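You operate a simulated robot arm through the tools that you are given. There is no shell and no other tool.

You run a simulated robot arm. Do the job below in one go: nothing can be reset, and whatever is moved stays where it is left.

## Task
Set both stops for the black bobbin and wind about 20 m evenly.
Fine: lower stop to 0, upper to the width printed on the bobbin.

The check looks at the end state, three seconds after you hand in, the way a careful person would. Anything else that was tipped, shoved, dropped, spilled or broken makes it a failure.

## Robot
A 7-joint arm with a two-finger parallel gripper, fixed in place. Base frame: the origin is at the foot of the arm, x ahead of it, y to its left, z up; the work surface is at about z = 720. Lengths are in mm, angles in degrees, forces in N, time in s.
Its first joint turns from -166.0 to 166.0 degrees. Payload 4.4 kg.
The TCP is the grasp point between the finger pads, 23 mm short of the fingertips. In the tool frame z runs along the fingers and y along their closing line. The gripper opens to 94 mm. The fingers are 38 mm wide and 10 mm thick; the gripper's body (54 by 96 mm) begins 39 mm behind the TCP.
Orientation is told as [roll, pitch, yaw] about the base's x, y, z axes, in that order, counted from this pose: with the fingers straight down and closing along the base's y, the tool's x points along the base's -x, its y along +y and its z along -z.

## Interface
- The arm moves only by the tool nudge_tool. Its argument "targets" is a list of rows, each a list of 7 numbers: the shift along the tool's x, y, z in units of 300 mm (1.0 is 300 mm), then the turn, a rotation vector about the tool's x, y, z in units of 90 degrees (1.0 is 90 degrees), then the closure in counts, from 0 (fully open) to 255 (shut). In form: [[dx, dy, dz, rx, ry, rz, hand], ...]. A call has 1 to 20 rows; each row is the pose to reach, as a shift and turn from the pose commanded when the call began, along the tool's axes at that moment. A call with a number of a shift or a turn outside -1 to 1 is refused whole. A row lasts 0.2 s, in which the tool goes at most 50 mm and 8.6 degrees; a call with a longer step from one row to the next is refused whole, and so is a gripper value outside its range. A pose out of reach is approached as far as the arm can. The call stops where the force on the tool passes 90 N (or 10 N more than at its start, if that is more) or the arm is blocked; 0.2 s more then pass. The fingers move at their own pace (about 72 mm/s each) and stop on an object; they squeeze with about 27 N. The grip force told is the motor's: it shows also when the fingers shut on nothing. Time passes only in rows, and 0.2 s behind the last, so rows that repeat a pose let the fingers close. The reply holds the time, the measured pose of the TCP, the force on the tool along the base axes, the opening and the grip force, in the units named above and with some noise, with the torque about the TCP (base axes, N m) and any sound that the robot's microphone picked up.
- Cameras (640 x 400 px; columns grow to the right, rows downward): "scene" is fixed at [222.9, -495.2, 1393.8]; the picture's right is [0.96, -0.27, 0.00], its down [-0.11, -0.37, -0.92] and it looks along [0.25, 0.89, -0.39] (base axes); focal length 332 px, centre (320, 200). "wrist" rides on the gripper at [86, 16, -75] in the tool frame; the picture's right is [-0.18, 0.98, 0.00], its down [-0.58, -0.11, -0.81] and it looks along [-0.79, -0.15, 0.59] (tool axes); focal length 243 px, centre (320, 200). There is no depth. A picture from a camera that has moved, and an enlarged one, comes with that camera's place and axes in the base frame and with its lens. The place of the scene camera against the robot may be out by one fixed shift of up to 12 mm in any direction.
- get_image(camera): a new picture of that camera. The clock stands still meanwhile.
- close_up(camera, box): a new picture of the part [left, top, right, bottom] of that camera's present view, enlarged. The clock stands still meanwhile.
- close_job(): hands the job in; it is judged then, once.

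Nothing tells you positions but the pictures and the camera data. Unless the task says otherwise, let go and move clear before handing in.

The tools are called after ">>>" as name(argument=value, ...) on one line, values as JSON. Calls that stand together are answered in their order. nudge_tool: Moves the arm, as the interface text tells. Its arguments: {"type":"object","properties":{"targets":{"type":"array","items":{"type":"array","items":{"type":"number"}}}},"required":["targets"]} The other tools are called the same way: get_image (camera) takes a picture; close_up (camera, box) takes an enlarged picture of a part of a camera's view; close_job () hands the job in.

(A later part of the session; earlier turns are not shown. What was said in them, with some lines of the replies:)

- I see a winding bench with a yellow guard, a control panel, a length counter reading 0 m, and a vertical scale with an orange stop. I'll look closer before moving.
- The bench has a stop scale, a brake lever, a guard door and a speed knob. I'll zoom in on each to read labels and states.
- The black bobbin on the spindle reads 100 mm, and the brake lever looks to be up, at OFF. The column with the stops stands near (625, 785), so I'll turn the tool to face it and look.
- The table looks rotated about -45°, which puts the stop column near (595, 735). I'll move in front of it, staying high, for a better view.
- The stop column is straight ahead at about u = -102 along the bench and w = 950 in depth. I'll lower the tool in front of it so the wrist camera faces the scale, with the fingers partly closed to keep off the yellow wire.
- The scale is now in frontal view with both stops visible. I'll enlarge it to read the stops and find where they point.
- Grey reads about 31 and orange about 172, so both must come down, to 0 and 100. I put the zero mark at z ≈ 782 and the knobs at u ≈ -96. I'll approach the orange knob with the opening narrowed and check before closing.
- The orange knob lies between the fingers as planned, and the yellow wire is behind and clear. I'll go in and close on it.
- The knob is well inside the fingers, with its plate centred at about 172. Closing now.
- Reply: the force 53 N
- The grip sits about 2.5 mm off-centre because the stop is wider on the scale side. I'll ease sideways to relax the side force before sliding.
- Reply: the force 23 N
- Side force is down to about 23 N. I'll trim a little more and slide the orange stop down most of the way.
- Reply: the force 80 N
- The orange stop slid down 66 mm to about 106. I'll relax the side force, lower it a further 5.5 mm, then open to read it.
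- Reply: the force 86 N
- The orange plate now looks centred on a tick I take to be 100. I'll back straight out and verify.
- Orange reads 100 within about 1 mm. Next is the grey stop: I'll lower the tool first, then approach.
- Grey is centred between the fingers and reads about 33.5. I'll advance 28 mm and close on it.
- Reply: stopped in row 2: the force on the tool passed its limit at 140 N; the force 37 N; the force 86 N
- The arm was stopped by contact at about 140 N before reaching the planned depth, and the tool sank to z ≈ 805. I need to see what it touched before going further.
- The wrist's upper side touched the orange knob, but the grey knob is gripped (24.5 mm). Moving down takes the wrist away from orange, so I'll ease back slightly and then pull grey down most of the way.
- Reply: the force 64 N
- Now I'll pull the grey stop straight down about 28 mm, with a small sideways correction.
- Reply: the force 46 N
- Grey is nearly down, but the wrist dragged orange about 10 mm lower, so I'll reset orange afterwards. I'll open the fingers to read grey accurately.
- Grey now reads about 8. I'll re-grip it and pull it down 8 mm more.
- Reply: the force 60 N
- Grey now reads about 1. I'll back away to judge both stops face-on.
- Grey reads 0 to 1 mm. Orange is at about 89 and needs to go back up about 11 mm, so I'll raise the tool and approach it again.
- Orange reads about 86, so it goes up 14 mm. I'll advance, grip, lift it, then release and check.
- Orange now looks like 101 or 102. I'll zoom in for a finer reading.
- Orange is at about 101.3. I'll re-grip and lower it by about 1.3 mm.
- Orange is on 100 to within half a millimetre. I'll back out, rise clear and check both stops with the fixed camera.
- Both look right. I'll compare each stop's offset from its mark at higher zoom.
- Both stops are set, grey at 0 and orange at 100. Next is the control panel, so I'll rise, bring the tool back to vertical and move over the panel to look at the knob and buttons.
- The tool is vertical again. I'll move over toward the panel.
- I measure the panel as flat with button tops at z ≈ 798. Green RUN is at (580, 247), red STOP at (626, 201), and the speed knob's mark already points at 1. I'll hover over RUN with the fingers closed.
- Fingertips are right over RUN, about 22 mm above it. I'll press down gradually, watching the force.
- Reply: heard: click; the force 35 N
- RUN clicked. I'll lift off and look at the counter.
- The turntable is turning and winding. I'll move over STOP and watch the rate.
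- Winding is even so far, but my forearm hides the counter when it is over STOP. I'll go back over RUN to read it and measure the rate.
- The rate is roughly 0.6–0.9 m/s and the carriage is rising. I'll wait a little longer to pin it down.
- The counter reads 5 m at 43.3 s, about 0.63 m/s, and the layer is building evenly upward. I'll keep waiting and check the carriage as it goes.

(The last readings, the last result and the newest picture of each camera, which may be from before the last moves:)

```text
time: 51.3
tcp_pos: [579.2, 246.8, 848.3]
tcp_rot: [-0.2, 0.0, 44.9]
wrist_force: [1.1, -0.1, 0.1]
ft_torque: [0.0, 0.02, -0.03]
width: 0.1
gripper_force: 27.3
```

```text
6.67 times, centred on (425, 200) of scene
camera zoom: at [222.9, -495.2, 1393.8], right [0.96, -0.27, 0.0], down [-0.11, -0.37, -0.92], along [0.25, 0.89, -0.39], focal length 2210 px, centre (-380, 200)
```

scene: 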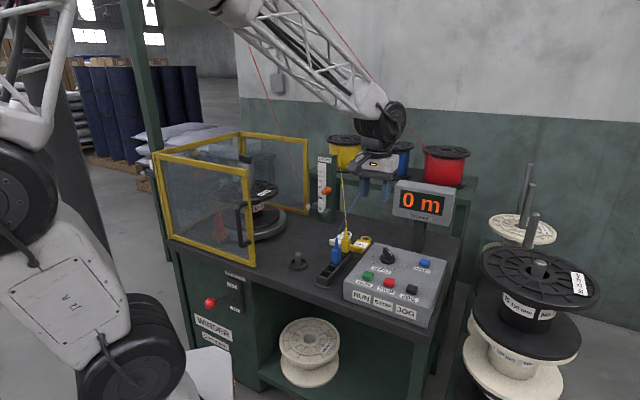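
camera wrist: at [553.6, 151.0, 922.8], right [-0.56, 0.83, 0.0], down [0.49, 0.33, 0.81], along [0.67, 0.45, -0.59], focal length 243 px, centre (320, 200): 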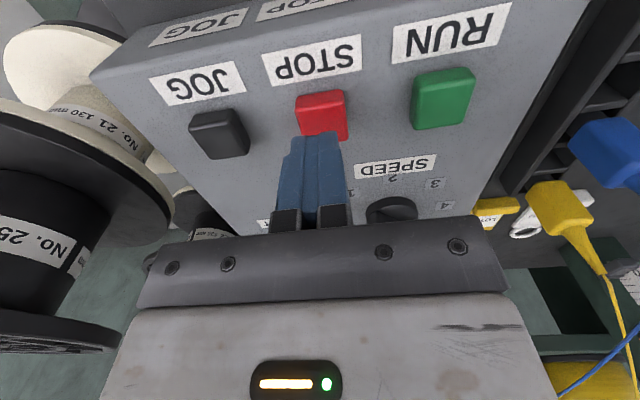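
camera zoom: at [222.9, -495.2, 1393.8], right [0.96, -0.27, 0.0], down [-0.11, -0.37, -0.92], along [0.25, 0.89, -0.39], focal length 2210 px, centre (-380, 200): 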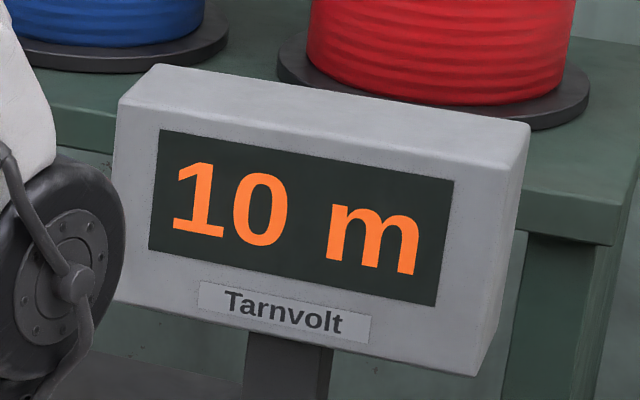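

10 m at 51.3 s, and the layer has just reached the top. 20 m should therefore fall near 66–67 s. I'll wait on.

>>> nudge_tool(targets=[[0, 0, 0, 0, 0, 0, 255], [0, 0, 0, 0, 0, 0, 255], [0, 0, 0, 0, 0, 0, 255], [0, 0, 0, 0, 0, 0, 255], [0, 0, 0, 0, 0, 0, 255], [0, 0, 0, 0, 0, 0, 255], [0, 0, 0, 0, 0, 0, 255], [0, 0, 0, 0, 0, 0, 255], [0, 0, 0, 0, 0, 0, 255], [0, 0, 0, 0, 0, 0, 255], [0, 0, 0, 0, 0, 0, 255], [0, 0, 0, 0, 0, 0, 255], [0, 0, 0, 0, 0, 0, 255], [0, 0, 0, 0, 0, 0, 255], [0, 0, 0, 0, 0, 0, 255], [0, 0, 0, 0, 0, 0, 255], [0, 0, 0, 0, 0, 0, 255], [0, 0, 0, 0, 0, 0, 255], [0, 0, 0, 0, 0, 0, 255]])

>>> close_up(camera="scene", box=[200, 150, 350, 260])

>>> nudge_tool(targets=[[0, 0, 0, 0, 0, 0, 255], [0, 0, 0, 0, 0, 0, 255], [0, 0, 0, 0, 0, 0, 255], [0, 0, 0, 0, 0, 0, 255], [0, 0, 0, 0, 0, 0, 255], [0, 0, 0, 0, 0, 0, 255], [0, 0, 0, 0, 0, 0, 255], [0, 0, 0, 0, 0, 0, 255], [0, 0, 0, 0, 0, 0, 255], [0, 0, 0, 0, 0, 0, 255], [0, 0, 0, 0, 0, 0, 255], [0, 0, 0, 0, 0, 0, 255], [0, 0, 0, 0, 0, 0, 255], [0, 0, 0, 0, 0, 0, 255], [0, 0, 0, 0, 0, 0, 255], [0, 0, 0, 0, 0, 0, 255], [0, 0, 0, 0, 0, 0, 255], [0, 0, 0, 0, 0, 0, 255], [0, 0, 0, 0, 0, 0, 255]])

>>> close_up(camera="scene", box=[200, 150, 350, 260])

>>> close_up(camera="scene", box=[380, 170, 470, 230])

```text
time: 55.3
tcp_pos: [578.6, 248.0, 847.9]
tcp_rot: [-0.1, 0.0, 45.0]
wrist_force: [0.0, -0.1, -0.7]
ft_torque: [-0.02, -0.01, -0.01]
width: 0.1
gripper_force: 27.2
```

```text
3.64 times, centred on (275, 205) of scene
camera zoom: at [222.9, -495.2, 1393.8], right [0.96, -0.27, 0.0], down [-0.11, -0.37, -0.92], along [0.25, 0.89, -0.39], focal length 1206 px, centre (484, 182)
```

zoom: 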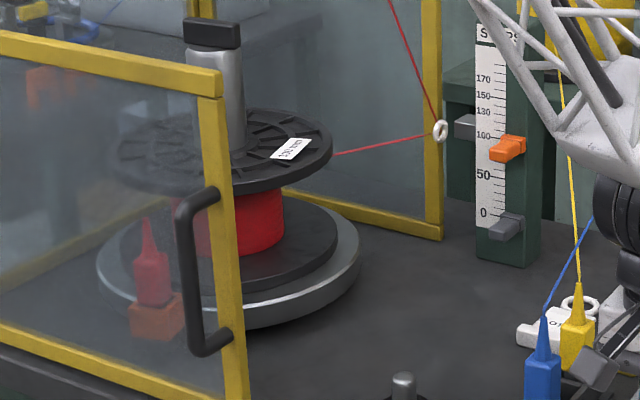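

```text
time: 59.3
tcp_pos: [579.1, 246.2, 848.8]
tcp_rot: [-0.1, 0.0, 44.8]
wrist_force: [-0.3, 0.1, -0.9]
ft_torque: [0.0, -0.03, 0.01]
width: 0.1
gripper_force: 26.8
```

```text
3.64 times, centred on (275, 205) of scene
camera zoom: at [222.9, -495.2, 1393.8], right [0.96, -0.27, 0.0], down [-0.11, -0.37, -0.92], along [0.25, 0.89, -0.39], focal length 1206 px, centre (484, 182)
```

zoom: 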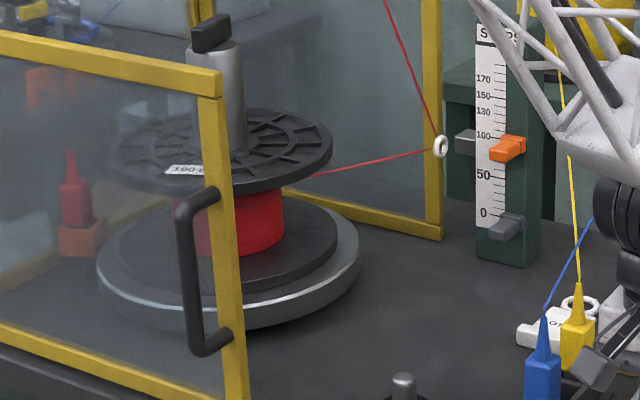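

```text
6.67 times, centred on (425, 200) of scene
camera zoom: at [222.9, -495.2, 1393.8], right [0.96, -0.27, 0.0], down [-0.11, -0.37, -0.92], along [0.25, 0.89, -0.39], focal length 2210 px, centre (-380, 200)
```

zoom: 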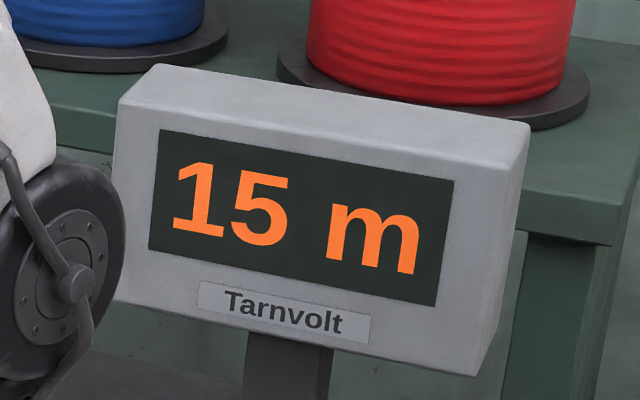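

15 m at 59.3 s. I'll take short waits now to catch a counter transition.

>>> nudge_tool(targets=[[0, 0, 0, 0, 0, 0, 255], [0, 0, 0, 0, 0, 0, 255], [0, 0, 0, 0, 0, 0, 255], [0, 0, 0, 0, 0, 0, 255], [0, 0, 0, 0, 0, 0, 255], [0, 0, 0, 0, 0, 0, 255], [0, 0, 0, 0, 0, 0, 255], [0, 0, 0, 0, 0, 0, 255], [0, 0, 0, 0, 0, 0, 255], [0, 0, 0, 0, 0, 0, 255], [0, 0, 0, 0, 0, 0, 255], [0, 0, 0, 0, 0, 0, 255], [0, 0, 0, 0, 0, 0, 255], [0, 0, 0, 0, 0, 0, 255]])

>>> close_up(camera="scene", box=[380, 170, 470, 230])

>>> nudge_tool(targets=[[0, 0, 0, 0, 0, 0, 255], [0, 0, 0, 0, 0, 0, 255]])

>>> close_up(camera="scene", box=[380, 170, 470, 230])

>>> nudge_tool(targets=[[0, 0, 0, 0, 0, 0, 255], [0, 0, 0, 0, 0, 0, 255]])

>>> close_up(camera="scene", box=[380, 170, 470, 230])

```text
time: 62.3
tcp_pos: [579.7, 246.0, 848.2]
tcp_rot: [-0.2, 0.0, 45.0]
wrist_force: [-0.1, -0.1, 0.1]
ft_torque: [-0.02, 0.02, -0.02]
width: 0.0
gripper_force: 26.8
```

```text
6.67 times, centred on (425, 200) of scene
camera zoom: at [222.9, -495.2, 1393.8], right [0.96, -0.27, 0.0], down [-0.11, -0.37, -0.92], along [0.25, 0.89, -0.39], focal length 2210 px, centre (-380, 200)
```

zoom: 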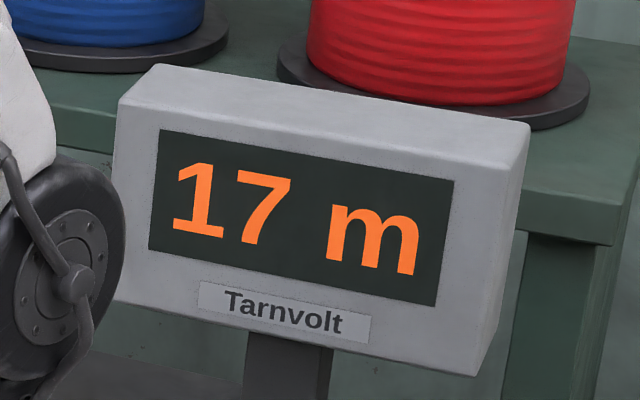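

```text
time: 62.9
tcp_pos: [580.2, 248.0, 848.3]
tcp_rot: [-0.2, 0.0, 44.9]
wrist_force: [-0.6, -0.2, 0.5]
ft_torque: [0.01, 0.03, 0.01]
width: 0.1
gripper_force: 27.3
```

```text
6.67 times, centred on (425, 200) of scene
camera zoom: at [222.9, -495.2, 1393.8], right [0.96, -0.27, 0.0], down [-0.11, -0.37, -0.92], along [0.25, 0.89, -0.39], focal length 2210 px, centre (-380, 200)
```

zoom: 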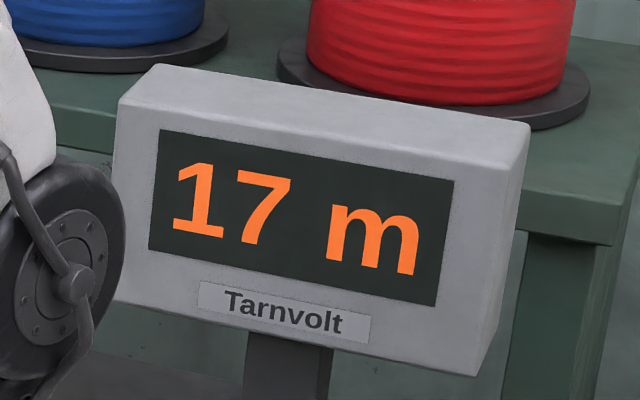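

```text
time: 63.5
tcp_pos: [578.9, 247.8, 847.9]
tcp_rot: [-0.2, 0.0, 44.9]
wrist_force: [-1.1, -0.9, -0.3]
ft_torque: [-0.01, 0.01, 0.0]
width: 0.2
gripper_force: 26.7
```

```text
6.67 times, centred on (425, 200) of scene
camera zoom: at [222.9, -495.2, 1393.8], right [0.96, -0.27, 0.0], down [-0.11, -0.37, -0.92], along [0.25, 0.89, -0.39], focal length 2210 px, centre (-380, 200)
```

zoom: 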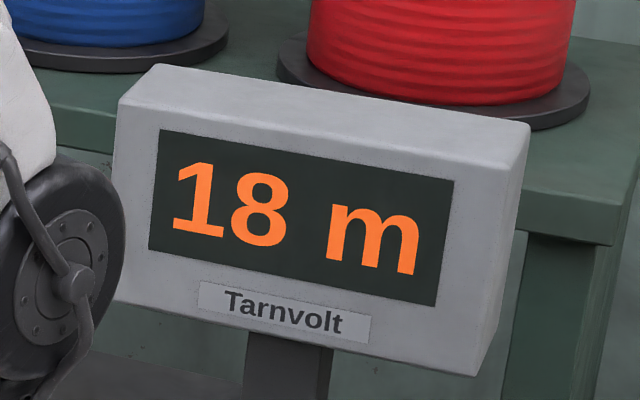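

The counter turned to 18 at about 63.2 s, so 20 m falls near 66.5–67 s. I'll move over STOP now and press on time.

>>> nudge_tool(targets=[[0, -0.11, 0, 0, 0, 0, 255], [0, -0.22, 0, 0, 0, 0, 255], [0, -0.22, 0, 0, 0, 0, 255], [0, -0.22, 0, 0, 0, 0, 255], [0, -0.22, 0, 0, 0, 0, 255], [0, -0.22, 0, 0, 0, 0, 255], [0, -0.22, 0, 0, 0, 0, 255], [0, -0.22, 0, 0, 0, 0, 255], [0, -0.22, 0, 0, 0, 0, 255], [0, -0.22, 0, 0, 0, 0, 255], [0, -0.22, 0, 0, 0, 0, 255], [0, -0.22, 0, 0, 0, 0, 255]])

>>> nudge_tool(targets=[[0, 0, 0.05, 0, 0, 0, 255], [0, 0, 0.085, 0, 0, 0, 255], [0, 0, 0.1, 0, 0, 0, 255]])

```text
time: 66.1
tcp_pos: [625.8, 200.7, 850.0]
tcp_rot: [-0.1, 0.0, 44.8]
wrist_force: [-0.4, 0.4, -0.4]
ft_torque: [0.01, 0.01, 0.0]
width: 0.2
gripper_force: 27.1
```

```text
time: 66.9
tcp_pos: [626.6, 201.1, 819.8]
tcp_rot: [-0.2, -0.1, 44.9]
wrist_force: [-8.1, -11.3, 29.0]
ft_torque: [-0.3, 0.19, 0.04]
width: 0.3
gripper_force: 26.7
heard: click
```

STOP clicked. I'll lift off, move aside and check the counter and the bobbin.

>>> nudge_tool(targets=[[0, 0, -0.05, 0, 0, 0, 255], [0, 0, -0.1, 0, 0, 0, 255], [0, 0.11, -0.2, 0, 0, 0, 255], [0, 0.22, -0.3, 0, 0, 0, 255]])

>>> close_up(camera="scene", box=[380, 170, 470, 230])

>>> close_up(camera="scene", box=[200, 150, 350, 260])

>>> nudge_tool(targets=[[0, 0.1, -0.1, 0, 0, 0, 255], [0.1, 0.2, -0.2, 0, 0, 0, 255], [0.2, 0.3, -0.3, 0, 0, 0, 255], [0.3, 0.4, -0.35, 0, 0, 0, 255], [0.4, 0.5, -0.35, 0, 0, 0, 255]])

>>> get_image(camera="scene")

>>> close_up(camera="scene", box=[200, 150, 350, 260])

>>> close_up(camera="scene", box=[380, 170, 470, 230])

```text
time: 67.9
tcp_pos: [578.4, 247.7, 910.1]
tcp_rot: [-0.1, 0.1, 44.9]
wrist_force: [0.3, -0.3, 0.0]
ft_torque: [-0.02, 0.0, -0.02]
width: 0.1
gripper_force: 27.0
```

```text
6.67 times, centred on (425, 200) of scene
camera zoom: at [222.9, -495.2, 1393.8], right [0.96, -0.27, 0.0], down [-0.11, -0.37, -0.92], along [0.25, 0.89, -0.39], focal length 2210 px, centre (-380, 200)
```

zoom: 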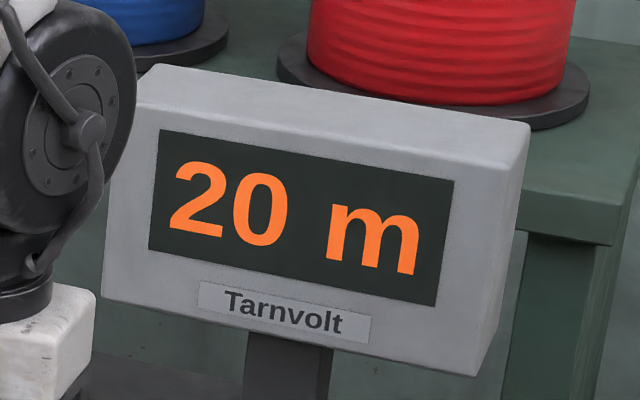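

```text
3.64 times, centred on (275, 205) of scene
camera zoom: at [222.9, -495.2, 1393.8], right [0.96, -0.27, 0.0], down [-0.11, -0.37, -0.92], along [0.25, 0.89, -0.39], focal length 1206 px, centre (484, 182)
```

zoom: 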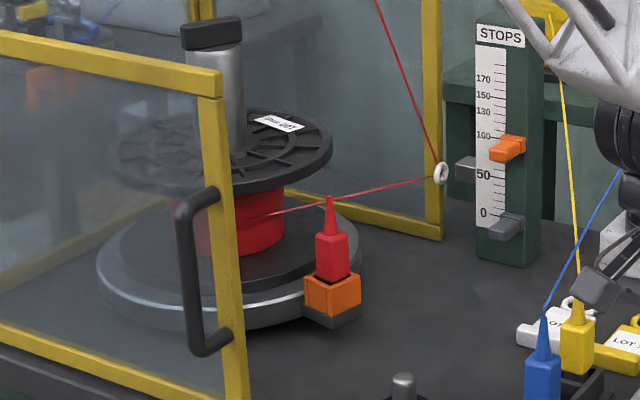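

```text
refused: row 2 steps farther than a row can; nothing moved
```

```text
taken
```

scene: 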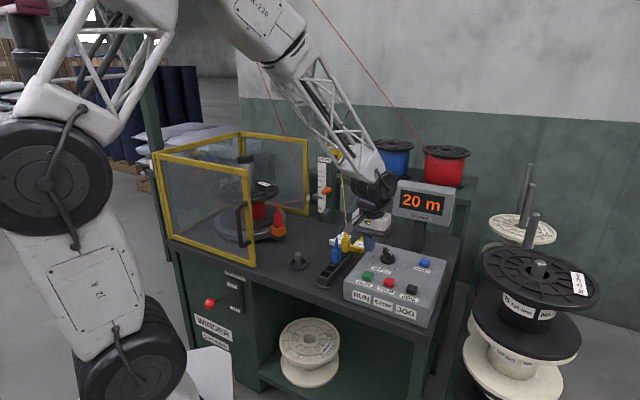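

```text
3.64 times, centred on (275, 205) of scene
camera zoom: at [222.9, -495.2, 1393.8], right [0.96, -0.27, 0.0], down [-0.11, -0.37, -0.92], along [0.25, 0.89, -0.39], focal length 1206 px, centre (484, 182)
```

zoom: 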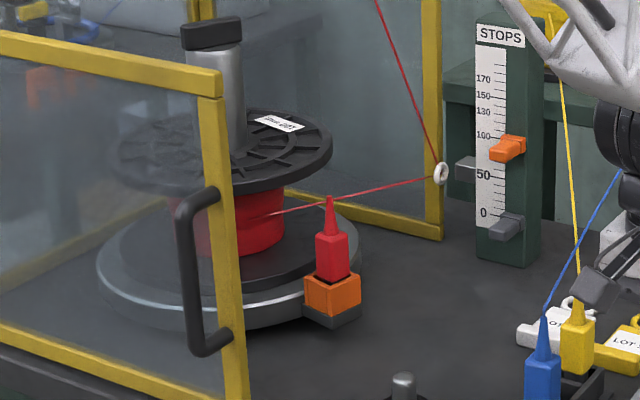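

```text
6.67 times, centred on (425, 200) of scene
camera zoom: at [222.9, -495.2, 1393.8], right [0.96, -0.27, 0.0], down [-0.11, -0.37, -0.92], along [0.25, 0.89, -0.39], focal length 2210 px, centre (-380, 200)
```

zoom: 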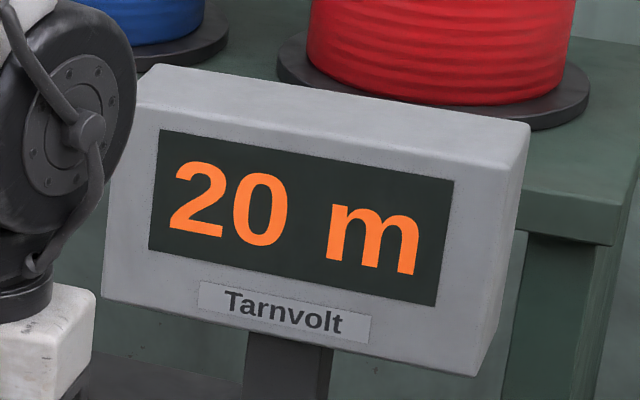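

The counter reads 20 m. I'll rise clear with the fingers open and confirm that everything has stopped and nothing else has moved.

>>> nudge_tool(targets=[[0.0, 0, -0.15, 0, 0, 0, 136], [0.05, 0, -0.3, 0, 0, 0, 60], [0.1, 0, -0.45, 0, 0, 0, 0], [0.15, 0, -0.6, 0, 0, 0, 0], [0.2, 0, -0.7, 0, 0, 0, 0], [0.2, 0, -0.7, 0, 0, 0, 0], [0.2, 0, -0.7, 0, 0, 0, 0]])

>>> get_image(camera="scene")

>>> close_up(camera="scene", box=[200, 150, 350, 260])

>>> close_up(camera="scene", box=[310, 170, 460, 330])

>>> close_up(camera="scene", box=[300, 160, 350, 230])

>>> get_image(camera="wrist")

```text
time: 69.5
tcp_pos: [536.6, 204.9, 1118.2]
tcp_rot: [-0.1, -0.1, 44.9]
wrist_force: [0.4, -0.1, -0.3]
ft_torque: [-0.01, -0.02, 0.02]
width: 93.9
gripper_force: 0.1
```

```text
taken
```

scene: 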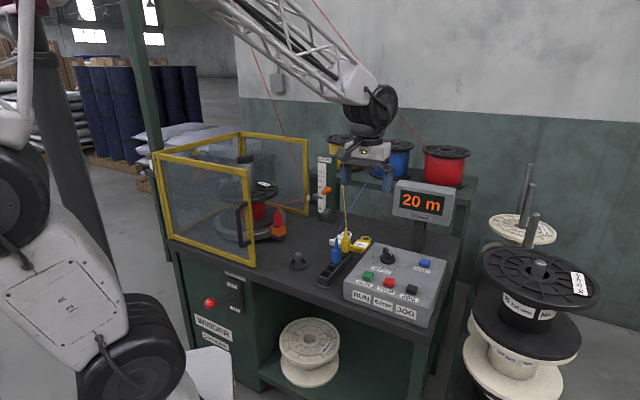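

```text
3.64 times, centred on (275, 205) of scene
camera zoom: at [222.9, -495.2, 1393.8], right [0.96, -0.27, 0.0], down [-0.11, -0.37, -0.92], along [0.25, 0.89, -0.39], focal length 1206 px, centre (484, 182)
```

zoom: 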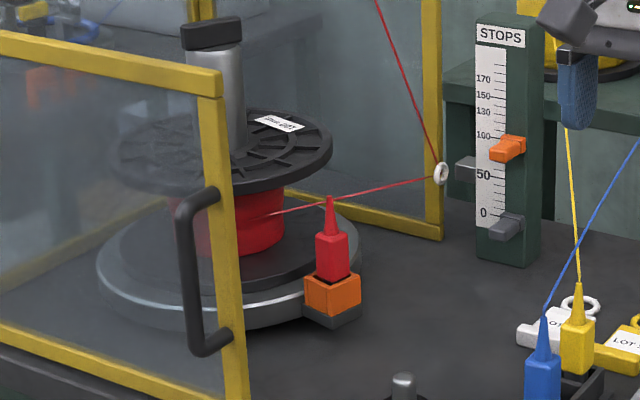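

```text
2.50 times, centred on (385, 250) of scene
camera zoom: at [222.9, -495.2, 1393.8], right [0.96, -0.27, 0.0], down [-0.11, -0.37, -0.92], along [0.25, 0.89, -0.39], focal length 829 px, centre (158, 75)
```

zoom: 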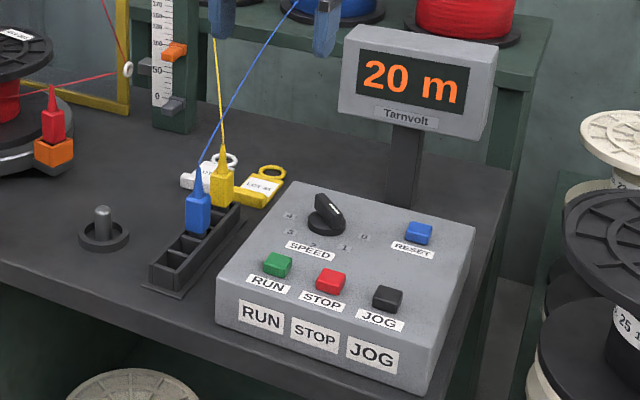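

```text
5.71 times, centred on (325, 195) of scene
camera zoom: at [222.9, -495.2, 1393.8], right [0.96, -0.27, 0.0], down [-0.11, -0.37, -0.92], along [0.25, 0.89, -0.39], focal length 1894 px, centre (291, 229)
```

zoom: 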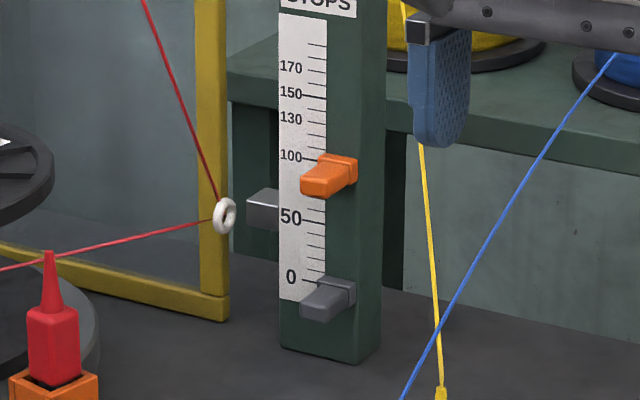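

```text
taken
camera wrist: at [463.3, 155.6, 1192.9], right [-0.56, 0.83, 0.0], down [0.49, 0.33, 0.81], along [0.67, 0.45, -0.59], focal length 243 px, centre (320, 200)
```

wrist: 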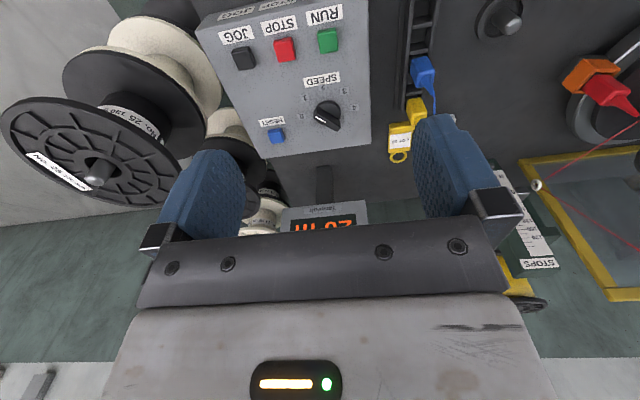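

Everything has stopped, with the stops at 0 and 100 and the counter at 20 m. One last look at the winding itself.

>>> close_up(camera="scene", box=[235, 185, 305, 230])

```text
8.89 times, centred on (270, 208) of scene
camera zoom: at [222.9, -495.2, 1393.8], right [0.96, -0.27, 0.0], down [-0.11, -0.37, -0.92], along [0.25, 0.89, -0.39], focal length 2947 px, centre (764, 133)
```

zoom: 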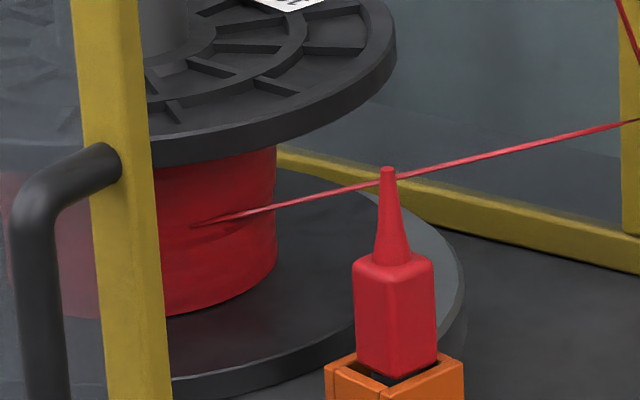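

The winding covers the full width evenly between the flanges. The machine is stopped and the arm is clear, so I'm handing in.

>>> close_job()

```text
The job is handed in.
```

The black bobbin has 20 m of red wire on it by the counter, wound evenly across its full width. I've handed the job in.

- **Stops:** the lower (grey) stop is at 0 and the upper (orange) stop is at 100, the 100 mm printed on the bobbin. Both read within about 1 mm of their marks.
- **Winding:** I ran it at speed 1, where the knob was already set, and pressed STOP at 20 m. The turntable was still when I checked.
- **Contact along the way:** while I was setting the grey stop, the arm bumped the orange one and dragged it down to about 86. I moved it back to 100 before winding started.

I saw nothing else disturbed, and the arm is clear with the gripper open.
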